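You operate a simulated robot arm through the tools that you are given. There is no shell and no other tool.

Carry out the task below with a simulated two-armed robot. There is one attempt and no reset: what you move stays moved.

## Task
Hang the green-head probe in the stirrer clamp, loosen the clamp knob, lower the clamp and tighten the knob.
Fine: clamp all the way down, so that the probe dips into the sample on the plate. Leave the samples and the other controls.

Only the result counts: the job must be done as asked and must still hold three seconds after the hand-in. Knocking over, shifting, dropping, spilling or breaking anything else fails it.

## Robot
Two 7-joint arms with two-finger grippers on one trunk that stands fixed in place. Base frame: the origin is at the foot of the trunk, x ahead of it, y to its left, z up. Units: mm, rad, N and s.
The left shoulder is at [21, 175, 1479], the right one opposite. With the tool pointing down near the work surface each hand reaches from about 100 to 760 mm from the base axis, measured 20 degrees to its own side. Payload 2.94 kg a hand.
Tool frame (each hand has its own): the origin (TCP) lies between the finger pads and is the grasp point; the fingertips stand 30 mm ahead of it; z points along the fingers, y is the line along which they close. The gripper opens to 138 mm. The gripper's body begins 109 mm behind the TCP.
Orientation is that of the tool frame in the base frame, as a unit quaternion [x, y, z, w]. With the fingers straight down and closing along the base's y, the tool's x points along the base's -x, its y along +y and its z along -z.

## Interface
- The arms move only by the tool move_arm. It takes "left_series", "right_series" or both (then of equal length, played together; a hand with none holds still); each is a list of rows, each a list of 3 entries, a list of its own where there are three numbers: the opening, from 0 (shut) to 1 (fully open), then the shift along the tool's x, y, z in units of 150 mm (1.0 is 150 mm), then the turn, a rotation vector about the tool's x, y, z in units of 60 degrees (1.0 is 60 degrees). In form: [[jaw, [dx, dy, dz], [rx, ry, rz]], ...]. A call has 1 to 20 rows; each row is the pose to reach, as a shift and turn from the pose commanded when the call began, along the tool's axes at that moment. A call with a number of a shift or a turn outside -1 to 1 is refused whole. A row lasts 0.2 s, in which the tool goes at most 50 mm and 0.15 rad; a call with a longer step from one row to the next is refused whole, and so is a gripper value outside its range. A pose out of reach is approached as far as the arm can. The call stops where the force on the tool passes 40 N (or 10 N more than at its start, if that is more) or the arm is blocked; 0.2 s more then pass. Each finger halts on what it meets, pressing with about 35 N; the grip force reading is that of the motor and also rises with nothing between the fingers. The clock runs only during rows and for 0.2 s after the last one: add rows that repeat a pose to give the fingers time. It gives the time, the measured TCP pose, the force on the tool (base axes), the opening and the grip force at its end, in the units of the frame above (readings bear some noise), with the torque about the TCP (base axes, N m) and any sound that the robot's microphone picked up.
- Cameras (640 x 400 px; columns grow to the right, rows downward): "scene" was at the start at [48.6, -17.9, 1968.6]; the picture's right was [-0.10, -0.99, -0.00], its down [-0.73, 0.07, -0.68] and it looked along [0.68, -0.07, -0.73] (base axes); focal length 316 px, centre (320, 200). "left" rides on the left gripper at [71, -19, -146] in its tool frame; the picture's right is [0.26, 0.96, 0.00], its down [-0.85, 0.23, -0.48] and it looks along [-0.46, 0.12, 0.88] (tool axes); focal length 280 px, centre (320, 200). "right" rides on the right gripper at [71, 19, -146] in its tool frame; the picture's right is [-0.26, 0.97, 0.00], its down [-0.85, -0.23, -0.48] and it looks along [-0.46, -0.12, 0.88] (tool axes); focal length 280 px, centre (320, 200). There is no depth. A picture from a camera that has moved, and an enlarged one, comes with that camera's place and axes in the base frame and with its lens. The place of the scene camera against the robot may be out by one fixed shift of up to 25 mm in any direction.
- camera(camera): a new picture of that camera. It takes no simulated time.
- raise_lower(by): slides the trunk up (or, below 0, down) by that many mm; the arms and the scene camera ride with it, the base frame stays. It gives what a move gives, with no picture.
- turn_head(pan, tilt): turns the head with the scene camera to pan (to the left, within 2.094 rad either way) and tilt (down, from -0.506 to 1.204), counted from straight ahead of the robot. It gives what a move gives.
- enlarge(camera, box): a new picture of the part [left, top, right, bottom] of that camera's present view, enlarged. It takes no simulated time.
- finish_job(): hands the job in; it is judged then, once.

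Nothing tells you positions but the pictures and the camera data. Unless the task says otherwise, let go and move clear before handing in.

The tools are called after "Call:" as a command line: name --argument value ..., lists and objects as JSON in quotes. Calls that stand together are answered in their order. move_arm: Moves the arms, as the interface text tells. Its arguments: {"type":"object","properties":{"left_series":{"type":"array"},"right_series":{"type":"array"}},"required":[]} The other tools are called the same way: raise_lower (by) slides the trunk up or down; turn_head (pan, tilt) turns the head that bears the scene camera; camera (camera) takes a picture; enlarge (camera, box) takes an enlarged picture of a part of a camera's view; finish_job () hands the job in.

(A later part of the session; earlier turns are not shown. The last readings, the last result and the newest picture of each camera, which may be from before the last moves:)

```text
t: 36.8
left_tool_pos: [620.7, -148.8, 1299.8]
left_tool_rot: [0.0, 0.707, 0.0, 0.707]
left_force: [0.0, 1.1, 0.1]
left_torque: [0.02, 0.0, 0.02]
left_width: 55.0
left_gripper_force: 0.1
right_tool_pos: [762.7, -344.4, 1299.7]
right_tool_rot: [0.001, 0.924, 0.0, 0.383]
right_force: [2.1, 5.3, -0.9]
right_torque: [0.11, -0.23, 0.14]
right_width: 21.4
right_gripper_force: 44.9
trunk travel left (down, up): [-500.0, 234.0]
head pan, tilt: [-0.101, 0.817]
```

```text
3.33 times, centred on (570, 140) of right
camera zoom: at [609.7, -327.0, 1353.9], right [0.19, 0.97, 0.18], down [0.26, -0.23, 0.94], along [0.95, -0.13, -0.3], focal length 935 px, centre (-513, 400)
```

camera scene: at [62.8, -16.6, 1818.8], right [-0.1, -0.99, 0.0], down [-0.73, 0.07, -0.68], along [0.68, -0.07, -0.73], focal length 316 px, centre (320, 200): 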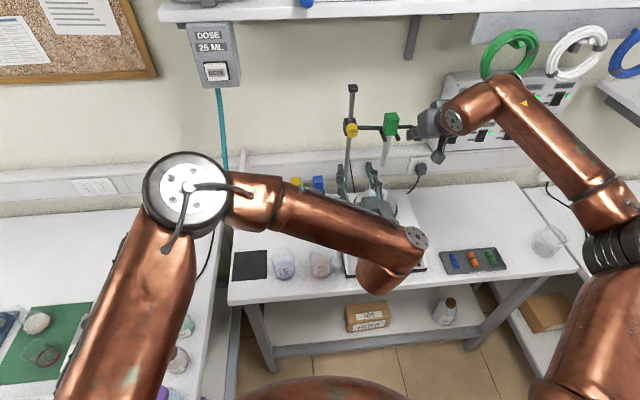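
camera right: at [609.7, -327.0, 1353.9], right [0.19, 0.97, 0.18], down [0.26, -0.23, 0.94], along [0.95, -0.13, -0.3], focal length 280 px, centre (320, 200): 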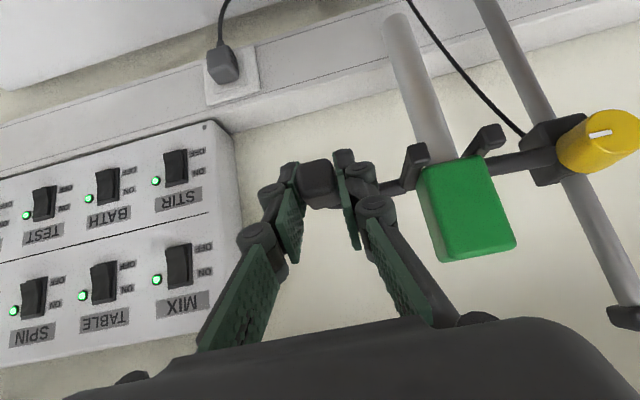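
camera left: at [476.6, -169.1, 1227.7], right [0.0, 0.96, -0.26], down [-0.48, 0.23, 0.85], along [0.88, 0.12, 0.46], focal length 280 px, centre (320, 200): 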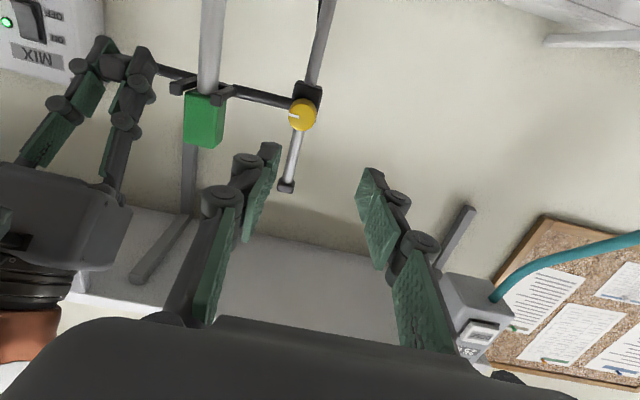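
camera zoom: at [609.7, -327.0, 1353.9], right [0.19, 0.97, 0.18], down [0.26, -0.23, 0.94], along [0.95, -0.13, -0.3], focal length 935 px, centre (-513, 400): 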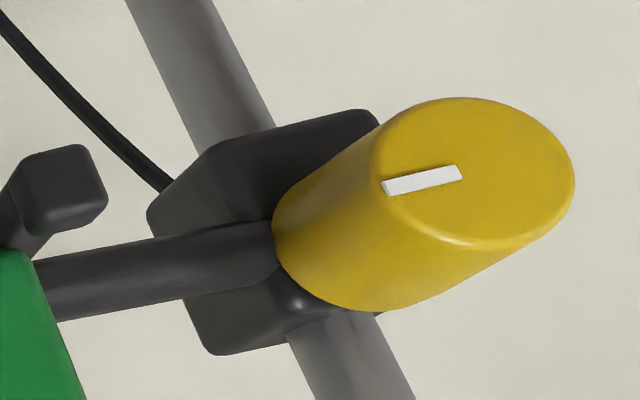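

The knob face centre is at [789.5, -170, 1298.7], its diameter is about 30 mm and its depth about 25 mm. I'll pre-roll the left hand 60° clockwise while moving to 40 mm in front of the knob, so I have room to turn counter-clockwise.

Call:
move_arm --left_series '[[0.4, [0, -0.017, 0.1], [0, 0, 0.125]], [0.4, [0.001, -0.035, 0.2], [0, 0, 0.25]], [0.4, [0.002, -0.052, 0.3], [0, 0, 0.375]], [0.4, [0.002, -0.069, 0.4], [0, 0, 0.5]], [0.4, [0.003, -0.086, 0.5], [0, 0, 0.625]], [0.4, [0.004, -0.104, 0.6], [0, 0, 0.75]], [0.4, [0.004, -0.121, 0.7], [0, 0, 0.875]], [0.4, [0.004, -0.138, 0.793], [0, 0, 1.0]], [0.4, [0.004, -0.138, 0.793], [0, 0, 1.0]]]'

Call:
camera --camera "left"

Call:
camera --camera "scene"

Call:
camera --camera "right"

```text
t: 38.8
left_tool_pos: [741.1, -169.2, 1300.5]
left_tool_rot: [0.354, 0.612, 0.354, 0.612]
left_force: [-1.1, 0.6, 1.1]
left_torque: [0.04, 0.02, -0.02]
left_width: 55.2
left_gripper_force: 0.1
right_tool_pos: [762.6, -344.2, 1299.7]
right_tool_rot: [0.0, 0.924, 0.0, 0.383]
right_force: [3.2, 3.9, 3.6]
right_torque: [0.12, -0.22, 0.14]
right_width: 21.8
right_gripper_force: 44.7
trunk travel left (down, up): [-500.0, 234.0]
head pan, tilt: [-0.101, 0.817]
```

```text
taken
camera left: at [596.4, -118.8, 1246.5], right [0.0, 0.71, 0.71], down [-0.48, -0.62, 0.62], along [0.88, -0.34, 0.34], focal length 280 px, centre (320, 200)
```

left: 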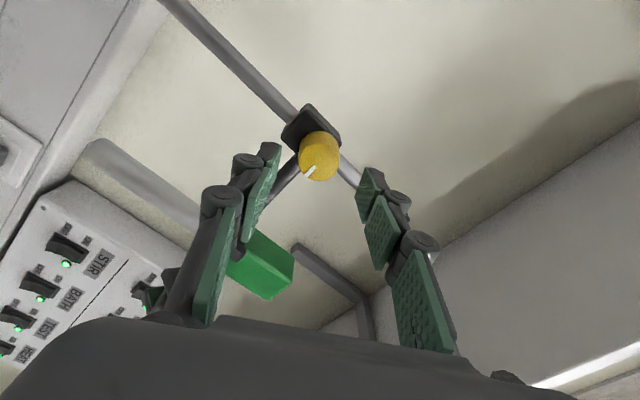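

```text
taken
camera scene: at [62.9, -17.2, 1818.8], right [-0.1, -0.99, 0.0], down [-0.73, 0.07, -0.68], along [0.68, -0.07, -0.73], focal length 316 px, centre (320, 200)
```

scene: 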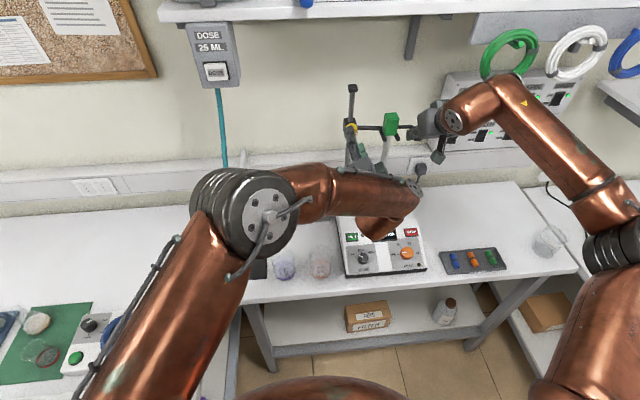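

```text
taken
camera right: at [609.7, -327.1, 1353.9], right [0.19, 0.97, 0.19], down [0.26, -0.23, 0.94], along [0.95, -0.12, -0.3], focal length 280 px, centre (320, 200)
```

right: 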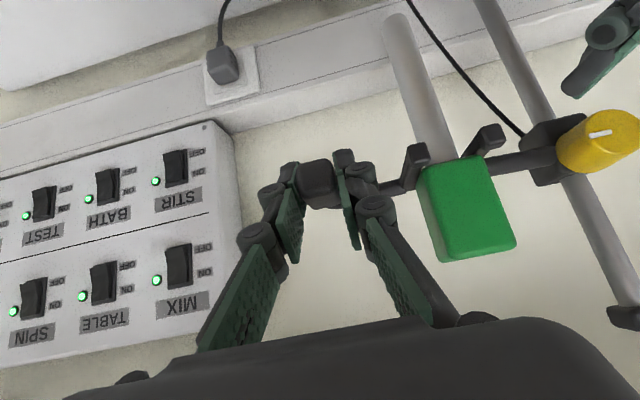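

Call:
enlarge --camera "left" --box '[270, 100, 370, 200]'

Call:
enlarge --camera "scene" --box '[300, 70, 440, 200]'

```text
4.00 times, centred on (320, 150) of left
camera zoom: at [596.4, -118.8, 1246.5], right [0.0, 0.71, 0.71], down [-0.48, -0.62, 0.62], along [0.88, -0.34, 0.34], focal length 1122 px, centre (320, 400)
```

zoom: 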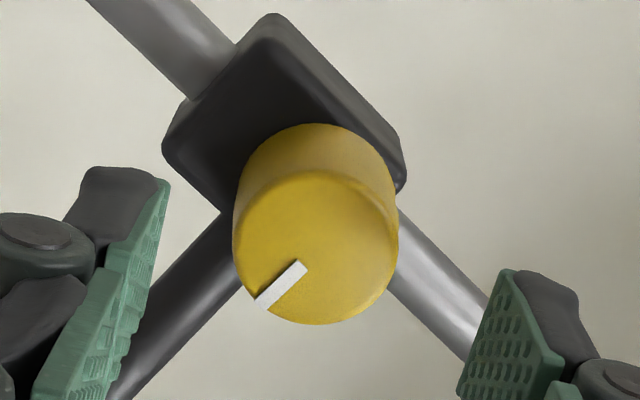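

```text
3.08 times, centred on (370, 135) of scene
camera zoom: at [62.9, -17.2, 1818.8], right [-0.1, -0.99, 0.0], down [-0.73, 0.07, -0.68], along [0.68, -0.07, -0.73], focal length 974 px, centre (166, 400)
```

zoom: 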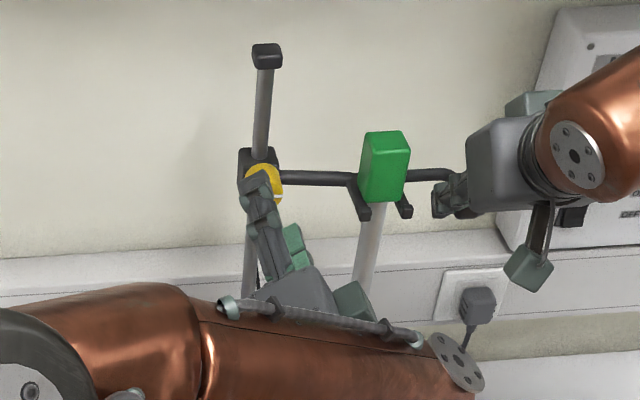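

The tool axis is within 1 mm of the knob axis. The clamp arm emerges beside the knob, so I'll take a shallow grip (tips to x≈800) to be able to sweep past it. Advancing 28 mm, then closing.

Call:
move_arm --left_series '[[0.4, [-0.004, -0.003, 0.06], [0, 0, 0]], [0.4, [-0.004, -0.003, 0.13], [0, 0, 0]], [0.4, [-0.004, -0.003, 0.189], [0, 0, 0]], [0.4, [-0.004, -0.003, 0.189], [0, 0, 0]]]'

Call:
enlarge --camera "left" --box '[240, 100, 400, 220]'

Call:
camera --camera "right"

```text
t: 39.8
left_tool_pos: [768.3, -170.5, 1300.3]
left_tool_rot: [0.353, 0.612, 0.354, 0.612]
left_force: [0.5, 0.4, 0.3]
left_torque: [-0.03, -0.03, 0.01]
left_width: 55.2
left_gripper_force: 0.0
right_tool_pos: [763.7, -345.5, 1300.3]
right_tool_rot: [0.0, 0.924, 0.0, 0.383]
right_force: [3.5, 3.5, 2.9]
right_torque: [0.08, -0.28, 0.09]
right_width: 21.5
right_gripper_force: 45.3
trunk travel left (down, up): [-500.0, 234.0]
head pan, tilt: [-0.101, 0.817]
```

```text
3.33 times, centred on (320, 160) of left
camera zoom: at [624.6, -119.7, 1246.4], right [0.0, 0.71, 0.7], down [-0.48, -0.62, 0.62], along [0.88, -0.34, 0.34], focal length 935 px, centre (320, 333)
```

zoom: 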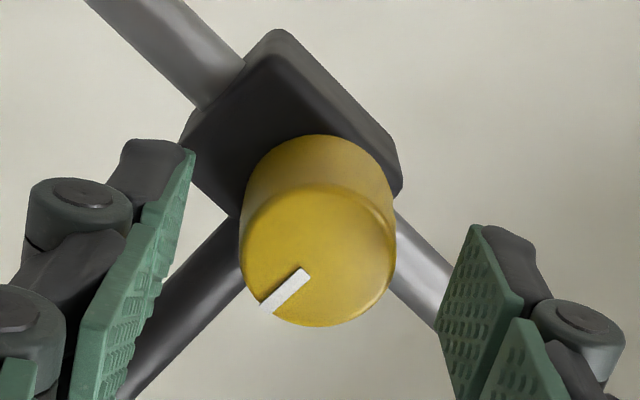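

```text
taken
camera right: at [609.7, -327.1, 1353.8], right [0.19, 0.97, 0.19], down [0.26, -0.23, 0.94], along [0.95, -0.12, -0.3], focal length 280 px, centre (320, 200)
```

right: 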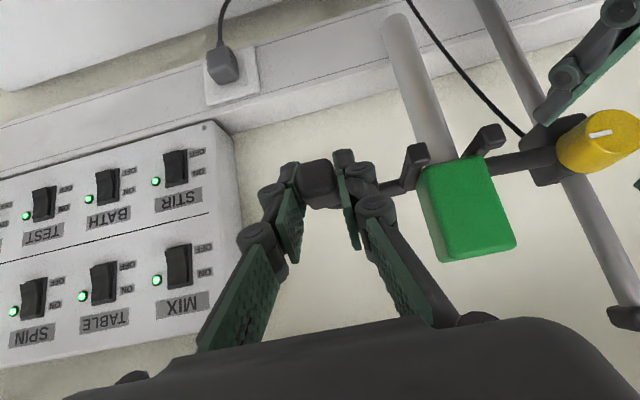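

Closing the left gripper on the knob.

Call:
move_arm --left_series '[[0.32, [0, 0, 0], [0, 0, 0]], [0.25, [0, 0, 0], [0, 0, 0]], [0.15, [0, 0, 0], [0, 0, 0]], [0, [0, 0, 0], [0, 0, 0]], [0, [0, 0, 0], [0, 0, 0]], [0, [0, 0, 0], [0, 0, 0]]]'

Call:
enlarge --camera "left" --box '[240, 100, 400, 220]'

Call:
camera --camera "right"

```text
t: 41.1
left_tool_pos: [768.3, -170.7, 1298.2]
left_tool_rot: [0.355, 0.613, 0.353, 0.612]
left_force: [0.4, -1.9, -4.4]
left_torque: [-0.04, 0.08, -0.1]
left_width: 30.1
left_gripper_force: 44.5
right_tool_pos: [762.3, -345.2, 1299.4]
right_tool_rot: [0.001, 0.924, -0.001, 0.383]
right_force: [-0.2, 4.9, 3.6]
right_torque: [0.07, -0.16, 0.09]
right_width: 21.4
right_gripper_force: 44.7
trunk travel left (down, up): [-500.0, 234.0]
head pan, tilt: [-0.101, 0.817]
```

```text
3.33 times, centred on (320, 160) of left
camera zoom: at [624.4, -119.9, 1245.8], right [0.0, 0.71, 0.7], down [-0.47, -0.62, 0.62], along [0.88, -0.34, 0.34], focal length 935 px, centre (320, 333)
```

zoom: 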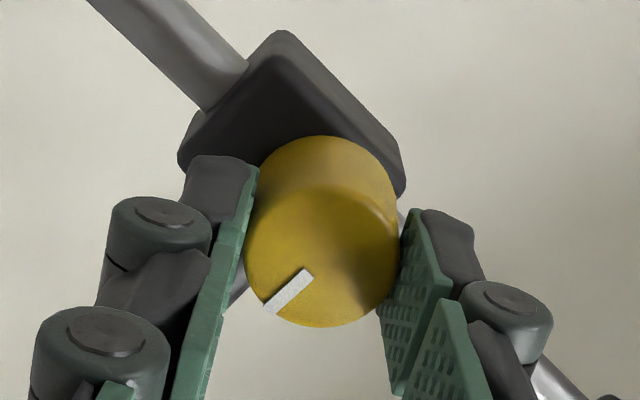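

```text
taken
camera right: at [609.7, -327.2, 1353.7], right [0.18, 0.97, 0.19], down [0.26, -0.23, 0.94], along [0.95, -0.12, -0.3], focal length 280 px, centre (320, 200)
```

right: 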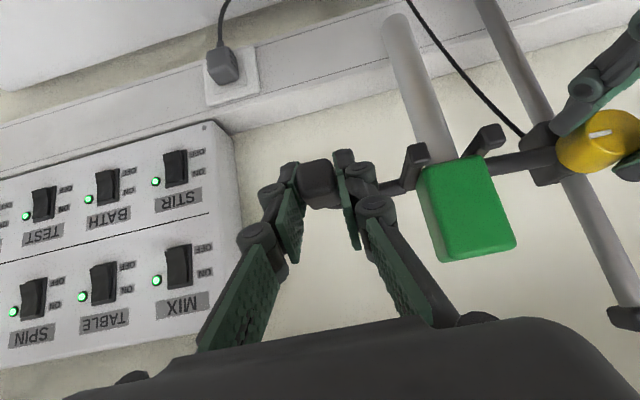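

The knob is held (30.1 mm). Turning it counter-clockwise 45° first, and watching the mark, torque and sound.

Call:
move_arm --left_series '[[0, [0, 0, 0], [0, 0, -0.1]], [0, [0, 0, 0], [0, 0, -0.2]], [0, [0, 0, 0], [0, 0, -0.3]], [0, [0, 0, 0], [0, 0, -0.4]], [0, [0, 0, 0], [0, 0, -0.5]], [0, [0, 0, 0], [0, 0, -0.6]], [0, [0, 0, 0], [0, 0, -0.75]], [0, [0, 0, 0], [0, 0, -0.75]]]'

Call:
enlarge --camera "left" --box '[240, 100, 400, 220]'

Call:
camera --camera "right"

```text
refused: row 7 steps farther than a row can; nothing moved
```

```text
3.33 times, centred on (320, 160) of left
camera zoom: at [624.4, -119.9, 1245.8], right [0.0, 0.71, 0.7], down [-0.47, -0.62, 0.62], along [0.88, -0.34, 0.34], focal length 935 px, centre (320, 333)
```

zoom: 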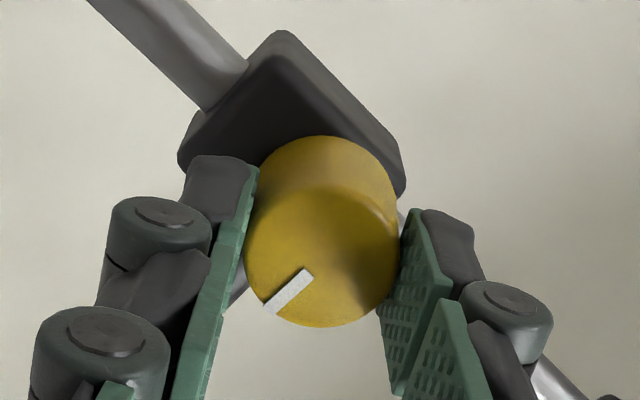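

```text
taken
camera right: at [609.7, -327.2, 1353.7], right [0.18, 0.97, 0.19], down [0.26, -0.23, 0.94], along [0.95, -0.12, -0.3], focal length 280 px, centre (320, 200)
```

right: 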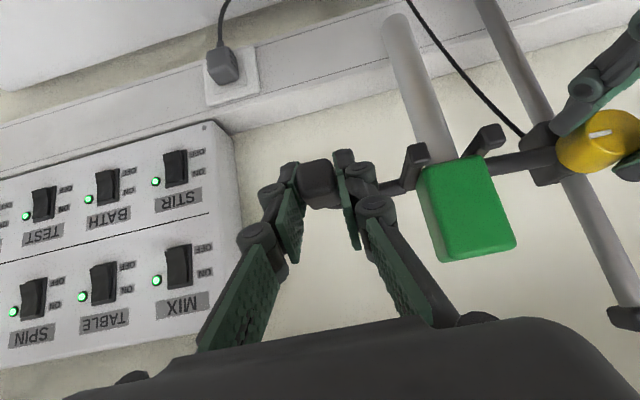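

The last row's step was slightly too large and the call was refused, so nothing moved. Repeating with even steps.

Call:
move_arm --left_series '[[0, [0, 0, 0], [0, 0, -0.1]], [0, [0, 0, 0], [0, 0, -0.2]], [0, [0, 0, 0], [0, 0, -0.3]], [0, [0, 0, 0], [0, 0, -0.4]], [0, [0, 0, 0], [0, 0, -0.5]], [0, [0, 0, 0], [0, 0, -0.6]], [0, [0, 0, 0], [0, 0, -0.7]], [0, [0, 0, 0], [0, 0, -0.75]], [0, [0, 0, 0], [0, 0, -0.75]]]'

Call:
enlarge --camera "left" --box '[240, 100, 400, 220]'

Call:
camera --camera "right"

```text
t: 43.1
left_tool_pos: [769.4, -170.8, 1298.5]
left_tool_rot: [0.092, 0.701, 0.091, 0.701]
left_force: [-1.6, 0.7, -2.5]
left_torque: [0.03, -0.08, 0.06]
left_width: 29.7
left_gripper_force: 44.6
right_tool_pos: [762.8, -344.9, 1298.6]
right_tool_rot: [0.001, 0.924, 0.0, 0.383]
right_force: [2.0, 4.3, 1.9]
right_torque: [0.06, 0.05, 0.05]
right_width: 21.5
right_gripper_force: 44.5
trunk travel left (down, up): [-500.0, 234.0]
head pan, tilt: [-0.101, 0.817]
```

```text
3.33 times, centred on (320, 160) of left
camera zoom: at [624.4, -171.6, 1224.6], right [0.0, 1.0, 0.0], down [-0.48, 0.0, 0.88], along [0.88, 0.0, 0.48], focal length 935 px, centre (320, 333)
```

zoom: 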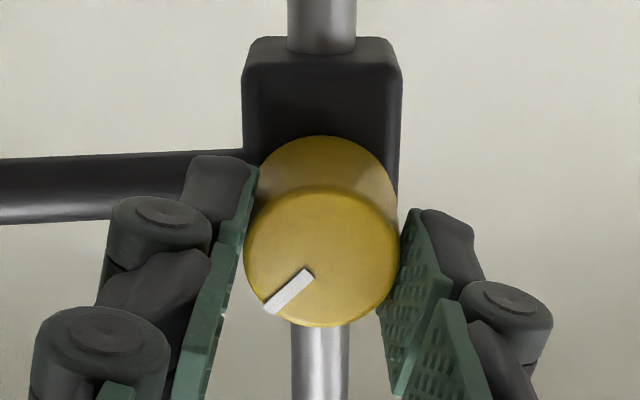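

```text
taken
camera right: at [609.7, -327.0, 1353.6], right [0.19, 0.97, 0.18], down [0.26, -0.23, 0.94], along [0.95, -0.12, -0.3], focal length 280 px, centre (320, 200)
```

right: 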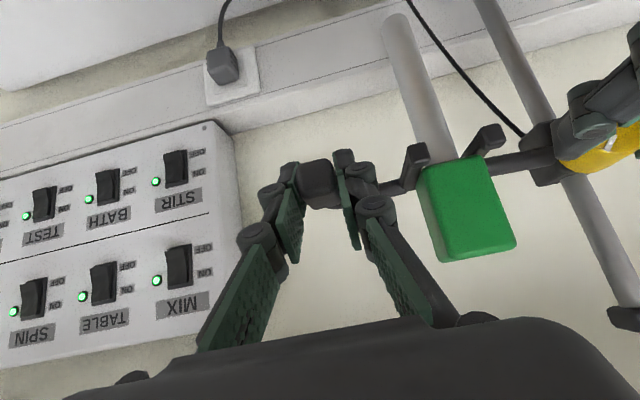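

The knob turned with the gripper (the mark moved 45° with it). Continuing another 45° counter-clockwise.

Call:
move_arm --left_series '[[0, [0, 0, 0], [0, 0, -0.1]], [0, [0, 0, 0], [0, 0, -0.2]], [0, [0, 0, 0], [0, 0, -0.3]], [0, [0, 0, 0], [0, 0, -0.4]], [0, [0, 0, 0], [0, 0, -0.5]], [0, [0, 0, 0], [0, 0, -0.6]], [0, [0, 0, 0], [0, 0, -0.7]], [0, [0, 0, 0], [0, 0, -0.75]], [0, [0, 0, 0], [0, 0, -0.75]]]'

Call:
enlarge --camera "left" --box '[240, 100, 400, 220]'

Call:
camera --camera "right"

```text
t: 45.1
left_tool_pos: [769.4, -169.3, 1298.8]
left_tool_rot: [-0.185, 0.683, -0.183, 0.683]
left_force: [-12.7, 11.5, -2.2]
left_torque: [-0.02, -0.13, 0.44]
left_width: 29.9
left_gripper_force: 45.1
right_tool_pos: [762.1, -345.1, 1298.9]
right_tool_rot: [0.0, 0.924, -0.001, 0.382]
right_force: [10.7, -3.6, -2.5]
right_torque: [-0.04, 0.08, -0.02]
right_width: 21.8
right_gripper_force: 45.2
trunk travel left (down, up): [-500.0, 234.0]
head pan, tilt: [-0.101, 0.817]
```

```text
3.33 times, centred on (320, 160) of left
camera zoom: at [624.5, -222.7, 1246.4], right [0.0, 0.7, -0.71], down [-0.48, 0.62, 0.62], along [0.88, 0.34, 0.33], focal length 935 px, centre (320, 333)
```

zoom: 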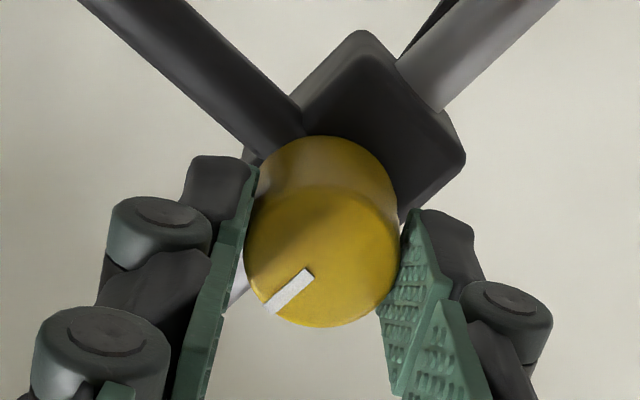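

```text
taken
camera right: at [609.7, -326.8, 1353.6], right [0.19, 0.97, 0.18], down [0.26, -0.23, 0.94], along [0.95, -0.13, -0.3], focal length 280 px, centre (320, 200)
```

right: 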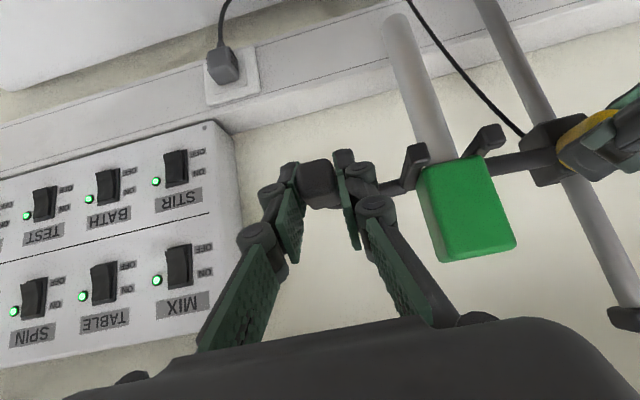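

The mark has turned 90° in total. A side load built up (likely a fingertip against the clamp arm), so I'll ease the left hand back 3 mm, open it and retreat, with the right hand holding the clamp.

Call:
move_arm --left_series '[[0, [0, 0, -0.01], [0, 0, 0]], [0, [0, 0, -0.02], [0, 0, 0]], [0, [0, 0, -0.02], [0, 0, 0]]]'

Call:
move_arm --left_series '[[0.3, [0, 0, 0], [0, 0, 0]], [0.4, [0, 0, 0], [0, 0, 0]], [0.4, [0, 0, 0], [0, 0, 0]], [0.4, [0, 0, -0.1], [0, 0, 0]], [0.4, [0, 0, -0.25], [0, 0, 0]], [0.4, [0, 0, -0.4], [0, 0, 0]], [0.4, [0, 0, -0.4], [0, 0, 0]]]'

Call:
camera --camera "left"

Call:
camera --camera "right"

```text
t: 46.0
left_tool_pos: [767.8, -169.4, 1298.0]
left_tool_rot: [-0.184, 0.683, -0.181, 0.684]
left_force: [34.6, 6.1, -6.9]
left_torque: [-0.01, 0.37, -0.05]
left_width: 29.9
left_gripper_force: 45.2
right_tool_pos: [762.4, -343.6, 1299.5]
right_tool_rot: [0.0, 0.924, 0.001, 0.382]
right_force: [-27.1, -1.6, 5.8]
right_torque: [-0.11, -0.21, -0.04]
right_width: 21.6
right_gripper_force: 45.3
trunk travel left (down, up): [-500.0, 234.0]
head pan, tilt: [-0.101, 0.817]
```

```text
t: 47.5
left_tool_pos: [707.0, -172.3, 1298.9]
left_tool_rot: [-0.184, 0.683, -0.182, 0.683]
left_force: [0.9, 0.4, 0.8]
left_torque: [-0.01, 0.02, 0.04]
left_width: 55.1
left_gripper_force: 0.1
right_tool_pos: [763.5, -344.6, 1298.3]
right_tool_rot: [0.0, 0.924, 0.0, 0.382]
right_force: [0.8, 4.2, -2.8]
right_torque: [0.04, 0.1, 0.08]
right_width: 21.5
right_gripper_force: 44.9
trunk travel left (down, up): [-500.0, 234.0]
head pan, tilt: [-0.101, 0.817]
```

```text
taken
camera left: at [561.6, -223.8, 1246.3], right [0.0, 0.7, -0.71], down [-0.48, 0.62, 0.62], along [0.88, 0.34, 0.33], focal length 280 px, centre (320, 200)
```

left: 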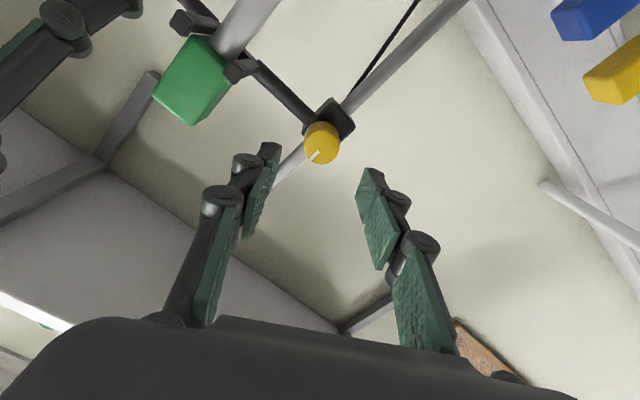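

```text
taken
camera right: at [609.8, -327.2, 1353.4], right [0.19, 0.97, 0.19], down [0.26, -0.23, 0.94], along [0.95, -0.12, -0.3], focal length 280 px, centre (320, 200)
```

right: 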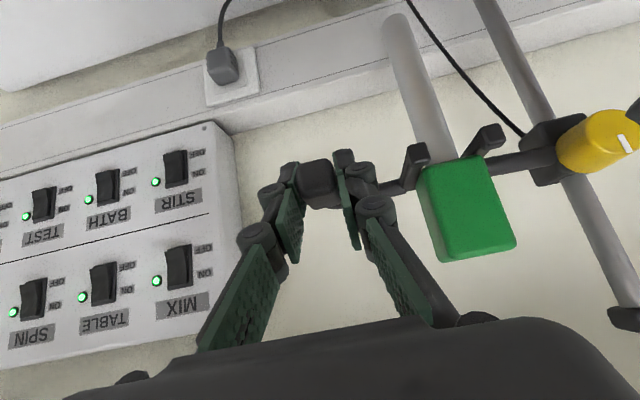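

The knob mark now points straight up, 90° counter-clockwise. I'll test whether the clamp is free by lowering the right hand 4 mm.

Call:
move_arm --right_series '[[0, [0.0094, 0, 0.0094], [0, 0, 0]], [0, [0.0189, 0, 0.0189], [0, 0, 0]], [0, [0.0189, 0, 0.0189], [0, 0, 0]]]'

Call:
enlarge --camera "left" --box '[220, 0, 460, 180]'

Call:
enlarge --camera "scene" --box '[300, 70, 460, 290]'

```text
t: 48.4
left_tool_pos: [706.3, -171.6, 1299.2]
left_tool_rot: [-0.183, 0.683, -0.184, 0.683]
left_force: [-0.8, -0.4, 0.1]
left_torque: [0.01, 0.01, -0.01]
left_width: 55.1
left_gripper_force: 0.1
right_tool_pos: [763.6, -345.1, 1296.7]
right_tool_rot: [0.0, 0.924, 0.0, 0.383]
right_force: [0.9, 2.7, 1.9]
right_torque: [0.1, -0.31, 0.02]
right_width: 21.7
right_gripper_force: 45.4
trunk travel left (down, up): [-500.0, 234.0]
head pan, tilt: [-0.101, 0.817]
```

```text
2.22 times, centred on (340, 90) of left
camera zoom: at [561.4, -223.6, 1246.4], right [0.0, 0.7, -0.71], down [-0.48, 0.62, 0.62], along [0.88, 0.34, 0.34], focal length 623 px, centre (276, 444)
```

zoom: 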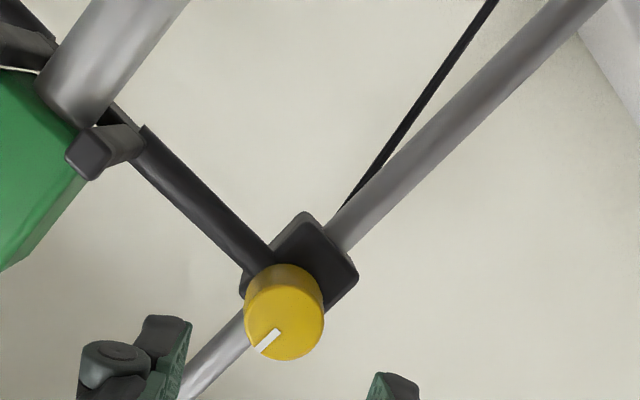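

```text
1.82 times, centred on (380, 180) of scene
camera zoom: at [62.6, -17.2, 1818.8], right [-0.1, -0.99, 0.0], down [-0.73, 0.07, -0.68], along [0.68, -0.07, -0.73], focal length 575 px, centre (211, 236)
```

zoom: 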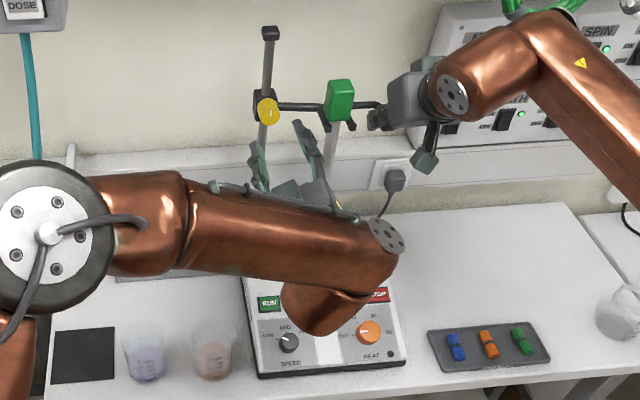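

The clamp slid down 4 mm with hardly any resistance, so it is loose. I'll pull the left hand aside for a clear view before lowering.

Call:
move_arm --left_series '[[0.4, [-0.067, 0.115, -0.133], [0, 0, 0]], [0.4, [-0.133, 0.231, -0.267], [0, 0, 0]], [0.4, [-0.2, 0.346, -0.4], [0, 0, 0]], [0.4, [-0.267, 0.462, -0.533], [0, 0, 0]], [0.4, [-0.267, 0.462, -0.533], [0, 0, 0]]]'

Call:
camera --camera "scene"

Call:
camera --camera "left"

Call:
camera --camera "right"

```text
t: 49.5
left_tool_pos: [625.9, -91.7, 1300.1]
left_tool_rot: [-0.184, 0.683, -0.182, 0.683]
left_force: [0.5, 0.1, -0.4]
left_torque: [0.02, 0.01, 0.02]
left_width: 55.2
left_gripper_force: 0.1
right_tool_pos: [762.9, -345.0, 1295.5]
right_tool_rot: [0.0, 0.924, 0.0, 0.382]
right_force: [2.5, 2.2, 1.7]
right_torque: [-0.01, -0.5, 0.01]
right_width: 21.7
right_gripper_force: 45.1
trunk travel left (down, up): [-500.0, 234.0]
head pan, tilt: [-0.101, 0.817]
```

```text
taken
camera scene: at [62.9, -17.1, 1818.7], right [-0.1, -0.99, 0.0], down [-0.73, 0.07, -0.68], along [0.68, -0.07, -0.73], focal length 316 px, centre (320, 200)
```

scene: 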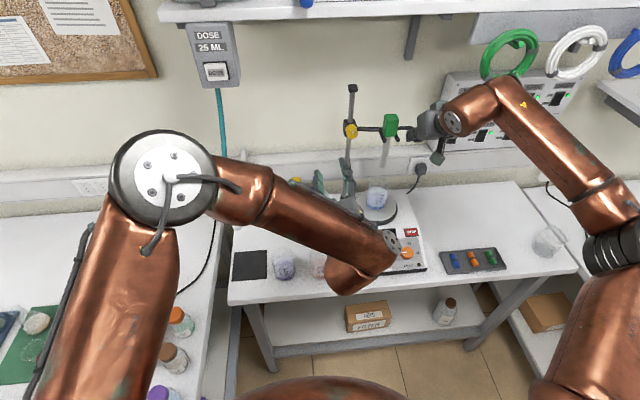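

```text
taken
camera left: at [480.7, -144.1, 1247.0], right [0.0, 0.7, -0.71], down [-0.48, 0.62, 0.62], along [0.88, 0.34, 0.34], focal length 280 px, centre (320, 200)
```

left: 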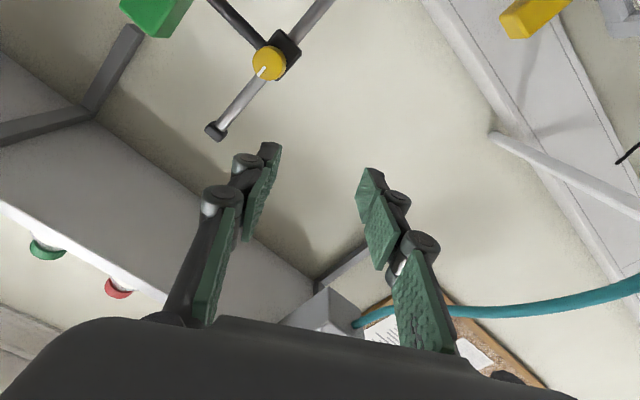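

```text
taken
camera right: at [609.7, -327.1, 1350.0], right [0.19, 0.97, 0.19], down [0.26, -0.23, 0.94], along [0.95, -0.12, -0.3], focal length 280 px, centre (320, 200)
```

right: 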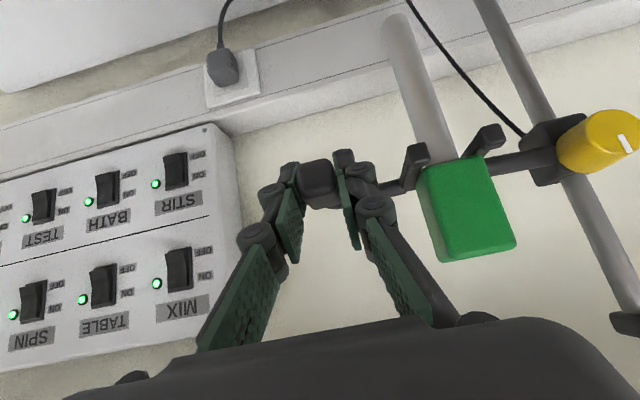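

The clamp moves with the right hand. Lowering 60 mm in gentle steps.

Call:
move_arm --right_series '[[0, [0.047, 0, 0.047], [0, 0, 0]], [0, [0.094, 0, 0.094], [0, 0, 0]], [0, [0.141, 0, 0.141], [0, 0, 0]], [0, [0.189, 0, 0.189], [0, 0, 0]], [0, [0.236, 0, 0.236], [0, 0, 0]], [0, [0.283, 0, 0.283], [0, 0, 0]], [0, [0.283, 0, 0.283], [0, 0, 0]]]'

Call:
camera --camera "right"

Call:
enlarge --camera "scene" --box '[310, 80, 450, 250]'

```text
t: 51.1
left_tool_pos: [625.5, -90.8, 1299.2]
left_tool_rot: [-0.184, 0.683, -0.182, 0.683]
left_force: [-0.1, -0.8, -0.1]
left_torque: [-0.02, 0.0, -0.01]
left_width: 55.2
left_gripper_force: 0.0
right_tool_pos: [763.4, -344.7, 1235.1]
right_tool_rot: [-0.001, 0.925, 0.0, 0.381]
right_force: [0.9, 4.7, -1.1]
right_torque: [0.09, -0.79, 0.15]
right_width: 21.7
right_gripper_force: 44.6
trunk travel left (down, up): [-500.0, 234.0]
head pan, tilt: [-0.101, 0.817]
```

```text
taken
camera right: at [609.7, -327.1, 1289.6], right [0.19, 0.97, 0.19], down [0.26, -0.23, 0.94], along [0.95, -0.12, -0.3], focal length 280 px, centre (320, 200)
```

right: 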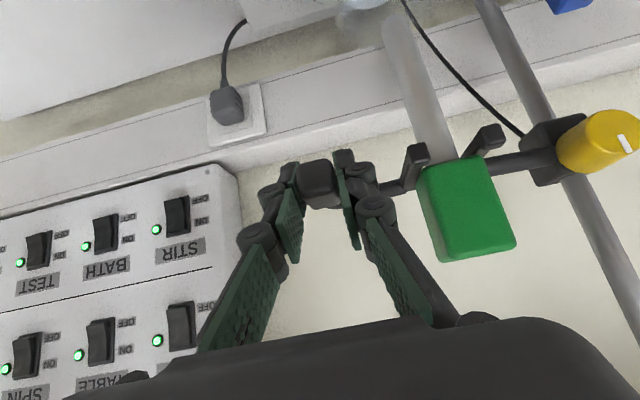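

```text
2.35 times, centred on (380, 165) of scene
camera zoom: at [62.8, -16.8, 1818.7], right [-0.1, -0.99, 0.0], down [-0.73, 0.07, -0.68], along [0.68, -0.07, -0.73], focal length 745 px, centre (179, 282)
```

zoom: 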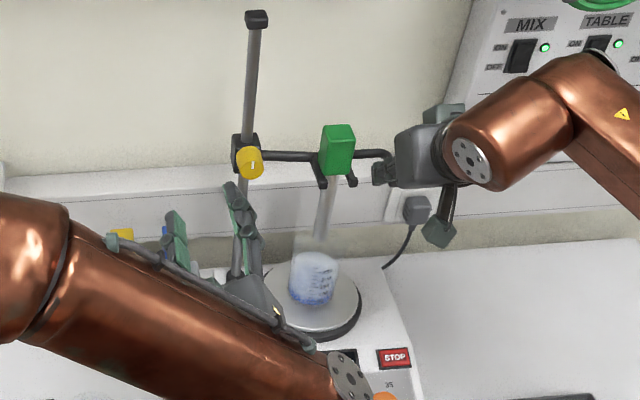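

Half way, still smooth. I'll continue in smaller steps and check that the stem enters the beaker centrally.

Call:
move_arm --right_series '[[0, [0.047, 0, 0.047], [0, 0, 0]], [0, [0.094, 0, 0.094], [0, 0, 0]], [0, [0.141, 0, 0.141], [0, 0, 0]], [0, [0.141, 0, 0.141], [0, 0, 0]]]'

Call:
camera --camera "right"

Call:
enlarge --camera "scene" --box '[340, 130, 420, 230]'

Call:
enlarge --camera "right" --box '[320, 0, 480, 120]'

```text
t: 52.1
left_tool_pos: [625.0, -91.0, 1299.2]
left_tool_rot: [-0.184, 0.683, -0.182, 0.683]
left_force: [1.0, -0.1, 0.1]
left_torque: [0.01, 0.01, 0.02]
left_width: 55.2
left_gripper_force: 0.2
right_tool_pos: [762.6, -344.4, 1206.9]
right_tool_rot: [-0.001, 0.924, 0.0, 0.383]
right_force: [1.9, 4.7, 0.2]
right_torque: [0.04, -0.71, 0.21]
right_width: 21.8
right_gripper_force: 45.1
trunk travel left (down, up): [-500.0, 234.0]
head pan, tilt: [-0.101, 0.817]
```

```text
taken
camera right: at [609.7, -327.2, 1259.7], right [0.18, 0.97, 0.18], down [0.26, -0.23, 0.94], along [0.95, -0.12, -0.3], focal length 280 px, centre (320, 200)
```

right: 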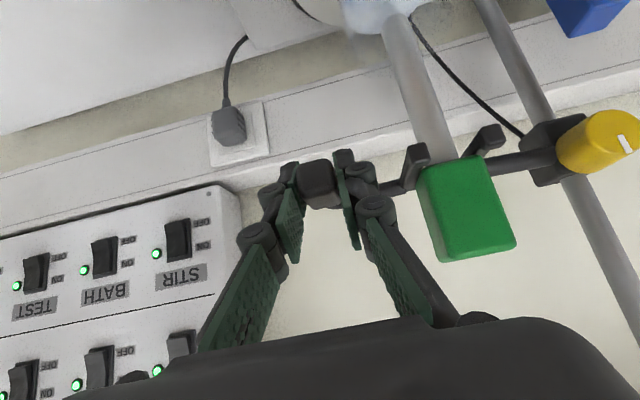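

```text
4.00 times, centred on (380, 180) of scene
camera zoom: at [62.8, -16.7, 1818.7], right [-0.1, -0.99, 0.0], down [-0.73, 0.07, -0.68], along [0.68, -0.07, -0.73], focal length 1266 px, centre (80, 280)
```

zoom: 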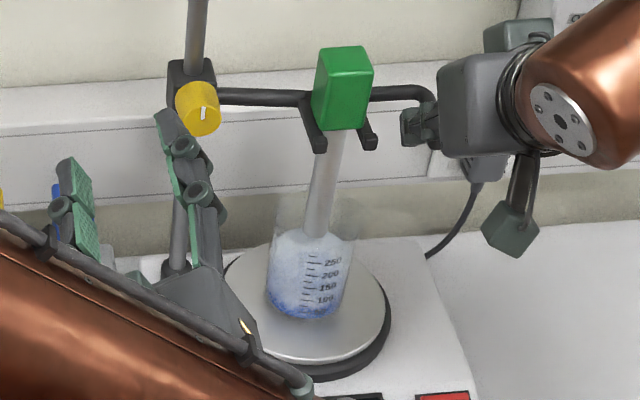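

```text
3.33 times, centred on (400, 60) of right
camera zoom: at [609.7, -327.2, 1259.7], right [0.18, 0.97, 0.18], down [0.26, -0.23, 0.94], along [0.95, -0.12, -0.3], focal length 935 px, centre (53, 667)
```

zoom: 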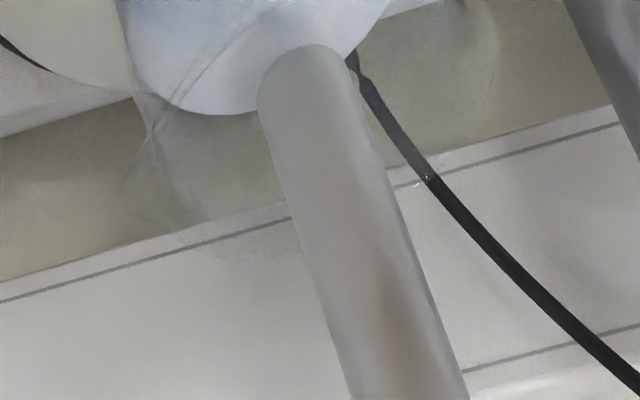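

The stem tip is well inside the beaker rim. Continuing down.

Call:
move_arm --right_series '[[0, [0.033, 0, 0.033], [0, 0, 0]], [0, [0.066, 0, 0.066], [0, 0, 0]], [0, [0.1, 0, 0.1], [0, 0, 0]], [0, [0.141, 0, 0.141], [0, 0, 0]], [0, [0.141, 0, 0.141], [0, 0, 0]]]'

Call:
enlarge --camera "scene" --box '[340, 130, 420, 230]'

Call:
camera --camera "right"

```text
t: 53.4
left_tool_pos: [626.1, -92.0, 1299.8]
left_tool_rot: [-0.183, 0.683, -0.183, 0.683]
left_force: [-0.2, 0.7, -0.9]
left_torque: [0.01, 0.0, 0.01]
left_width: 55.0
left_gripper_force: 0.0
right_tool_pos: [763.4, -345.4, 1174.5]
right_tool_rot: [-0.001, 0.924, 0.0, 0.383]
right_force: [2.6, 5.1, -1.4]
right_torque: [0.08, -1.07, 0.18]
right_width: 21.4
right_gripper_force: 44.5
trunk travel left (down, up): [-500.0, 234.0]
head pan, tilt: [-0.101, 0.817]
```

```text
4.00 times, centred on (380, 180) of scene
camera zoom: at [63.1, -16.6, 1818.7], right [-0.1, -0.99, 0.0], down [-0.73, 0.07, -0.68], along [0.68, -0.07, -0.73], focal length 1266 px, centre (80, 280)
```

zoom: 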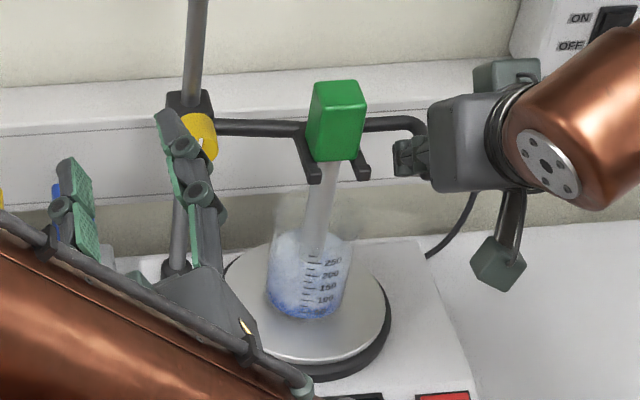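

```text
taken
camera right: at [609.7, -327.1, 1229.4], right [0.18, 0.97, 0.18], down [0.26, -0.23, 0.94], along [0.95, -0.12, -0.3], focal length 280 px, centre (320, 200)
```

right: 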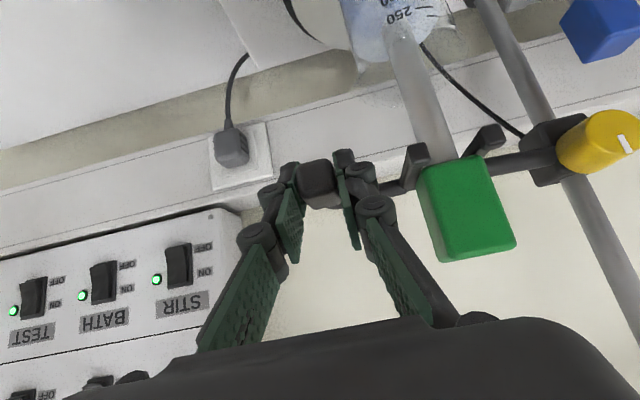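

Lowered 124 mm so far, still free. Continuing carefully toward the lower stop.

Call:
move_arm --right_series '[[0, [0.024, 0, 0.024], [0, 0, 0]], [0, [0.047, 0, 0.047], [0, 0, 0]], [0, [0.071, 0, 0.071], [0, 0, 0]], [0, [0.071, 0, 0.071], [0, 0, 0]]]'

Call:
enlarge --camera "scene" --box '[340, 130, 420, 230]'

Call:
camera --camera "right"

```text
t: 54.4
left_tool_pos: [625.1, -91.7, 1299.4]
left_tool_rot: [-0.184, 0.683, -0.183, 0.683]
left_force: [0.2, 0.2, -0.1]
left_torque: [0.04, 0.01, -0.03]
left_width: 55.6
left_gripper_force: 0.0
right_tool_pos: [762.8, -344.6, 1162.1]
right_tool_rot: [0.001, 0.924, 0.0, 0.383]
right_force: [2.3, 4.9, 0.3]
right_torque: [0.12, -0.27, 0.04]
right_width: 21.6
right_gripper_force: 44.5
trunk travel left (down, up): [-500.0, 234.0]
head pan, tilt: [-0.101, 0.817]
```

```text
4.00 times, centred on (380, 180) of scene
camera zoom: at [62.9, -16.5, 1818.7], right [-0.1, -0.99, 0.0], down [-0.73, 0.07, -0.68], along [0.68, -0.07, -0.73], focal length 1266 px, centre (80, 280)
```

zoom: 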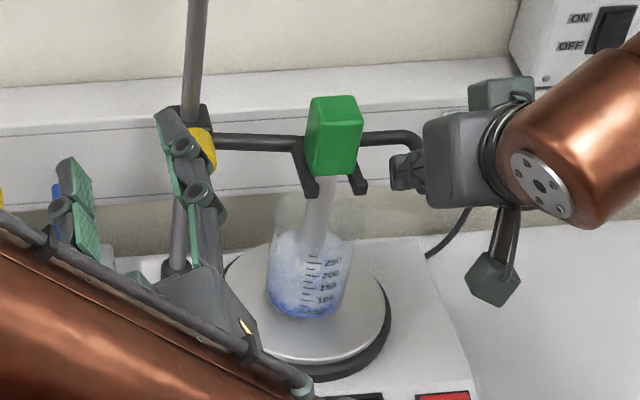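

```text
taken
camera right: at [609.7, -327.1, 1214.9], right [0.19, 0.96, 0.19], down [0.26, -0.23, 0.94], along [0.95, -0.12, -0.3], focal length 280 px, centre (320, 200)
```

right: 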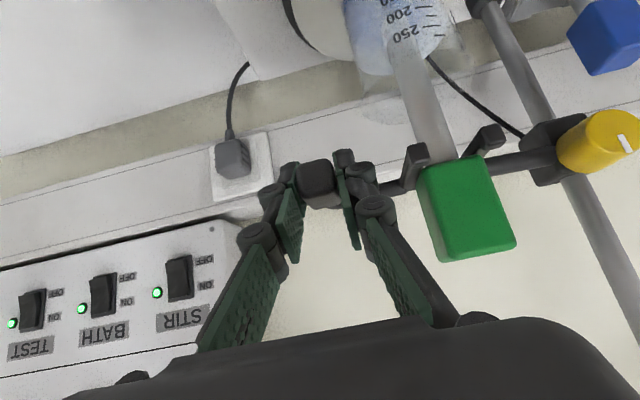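

Call:
move_arm --right_series '[[0, [0.024, 0, 0.024], [0, 0, 0]], [0, [0.047, 0, 0.047], [0, 0, 0]], [0, [0.047, 0, 0.047], [0, 0, 0]]]'

Call:
enlarge --camera "right" --box '[320, 0, 520, 150]'

```text
t: 55.1
left_tool_pos: [623.6, -90.8, 1301.6]
left_tool_rot: [-0.183, 0.682, -0.183, 0.684]
left_force: [0.7, -0.4, -0.1]
left_torque: [0.01, 0.04, 0.02]
left_width: 55.5
left_gripper_force: 0.1
right_tool_pos: [762.9, -344.3, 1158.7]
right_tool_rot: [0.0, 0.921, 0.0, 0.389]
right_force: [2.7, -2.0, 32.4]
right_torque: [-0.11, -0.32, -0.04]
right_width: 21.5
right_gripper_force: 44.7
trunk travel left (down, up): [-500.0, 234.0]
head pan, tilt: [-0.101, 0.817]
```

```text
2.67 times, centred on (420, 75) of right
camera zoom: at [608.7, -327.0, 1211.7], right [0.18, 0.96, 0.19], down [0.25, -0.23, 0.94], along [0.95, -0.12, -0.28], focal length 748 px, centre (53, 533)
```

zoom: 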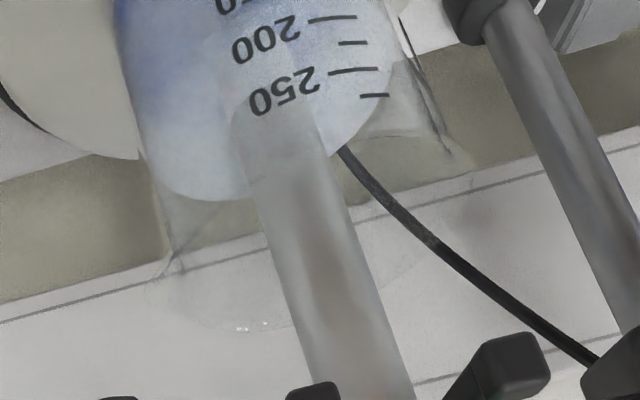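

The upward force jumped to 32 N at about 140 mm of travel, so the clamp is at its lower stop and the stem is dipping in the sample. I'll relax the push to a light hold.

Call:
move_arm --right_series '[[0, [-0.012, 0, -0.012], [0, 0, 0]], [0, [-0.024, 0, -0.024], [0, 0, 0]], [0, [-0.024, 0, -0.024], [0, 0, 0]], [0, [-0.024, 0, -0.024], [0, 0, 0]]]'

Call:
camera --camera "right"

Call:
enlarge --camera "scene" --box '[340, 130, 420, 230]'

```text
t: 56.1
left_tool_pos: [624.2, -91.8, 1301.1]
left_tool_rot: [-0.183, 0.683, -0.184, 0.683]
left_force: [0.4, 0.4, -0.5]
left_torque: [0.02, 0.0, -0.03]
left_width: 55.0
left_gripper_force: 0.1
right_tool_pos: [762.2, -344.4, 1159.9]
right_tool_rot: [0.0, 0.923, 0.001, 0.385]
right_force: [9.6, -3.0, 22.0]
right_torque: [-0.06, -1.11, -0.08]
right_width: 21.6
right_gripper_force: 44.8
trunk travel left (down, up): [-500.0, 234.0]
head pan, tilt: [-0.101, 0.817]
```

```text
taken
camera right: at [609.2, -327.3, 1212.9], right [0.18, 0.96, 0.19], down [0.26, -0.23, 0.94], along [0.95, -0.12, -0.29], focal length 280 px, centre (320, 200)
```

right: 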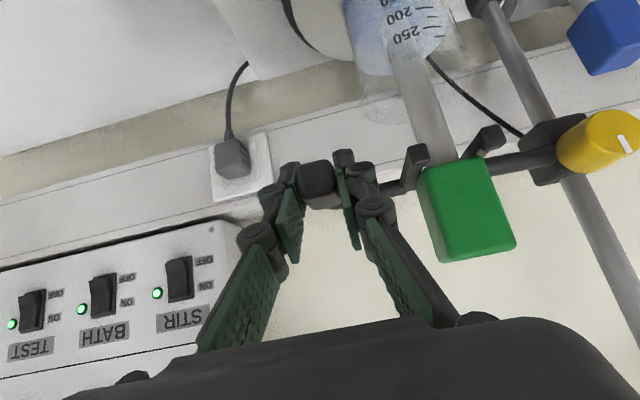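

```text
4.00 times, centred on (380, 180) of scene
camera zoom: at [61.0, -16.7, 1818.9], right [-0.1, -0.99, 0.0], down [-0.73, 0.07, -0.68], along [0.68, -0.07, -0.73], focal length 1266 px, centre (80, 280)
```

zoom: 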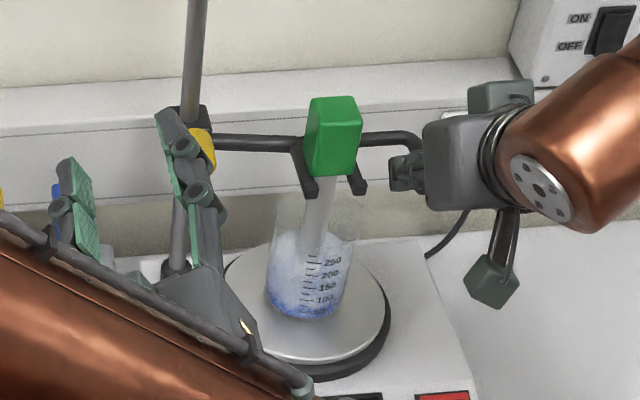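

Call:
move_arm --right_series '[[0, [-0.008, 0, -0.004], [0, 0, 0]], [0, [-0.0151, 0, -0.0085], [0, 0, 0]], [0, [-0.0151, 0, -0.0085], [0, 0, 0]], [0, [-0.0151, 0, -0.0085], [0, 0, 0]]]'

```text
t: 57.1
left_tool_pos: [625.1, -91.2, 1299.4]
left_tool_rot: [-0.183, 0.683, -0.184, 0.683]
left_force: [-0.1, 0.6, -0.1]
left_torque: [-0.02, -0.03, 0.02]
left_width: 55.4
left_gripper_force: 0.0
right_tool_pos: [763.2, -344.6, 1159.3]
right_tool_rot: [-0.001, 0.923, 0.001, 0.384]
right_force: [6.3, -1.1, 15.8]
right_torque: [0.08, -0.89, 0.05]
right_width: 21.5
right_gripper_force: 45.0
trunk travel left (down, up): [-500.0, 234.0]
head pan, tilt: [-0.101, 0.817]
```

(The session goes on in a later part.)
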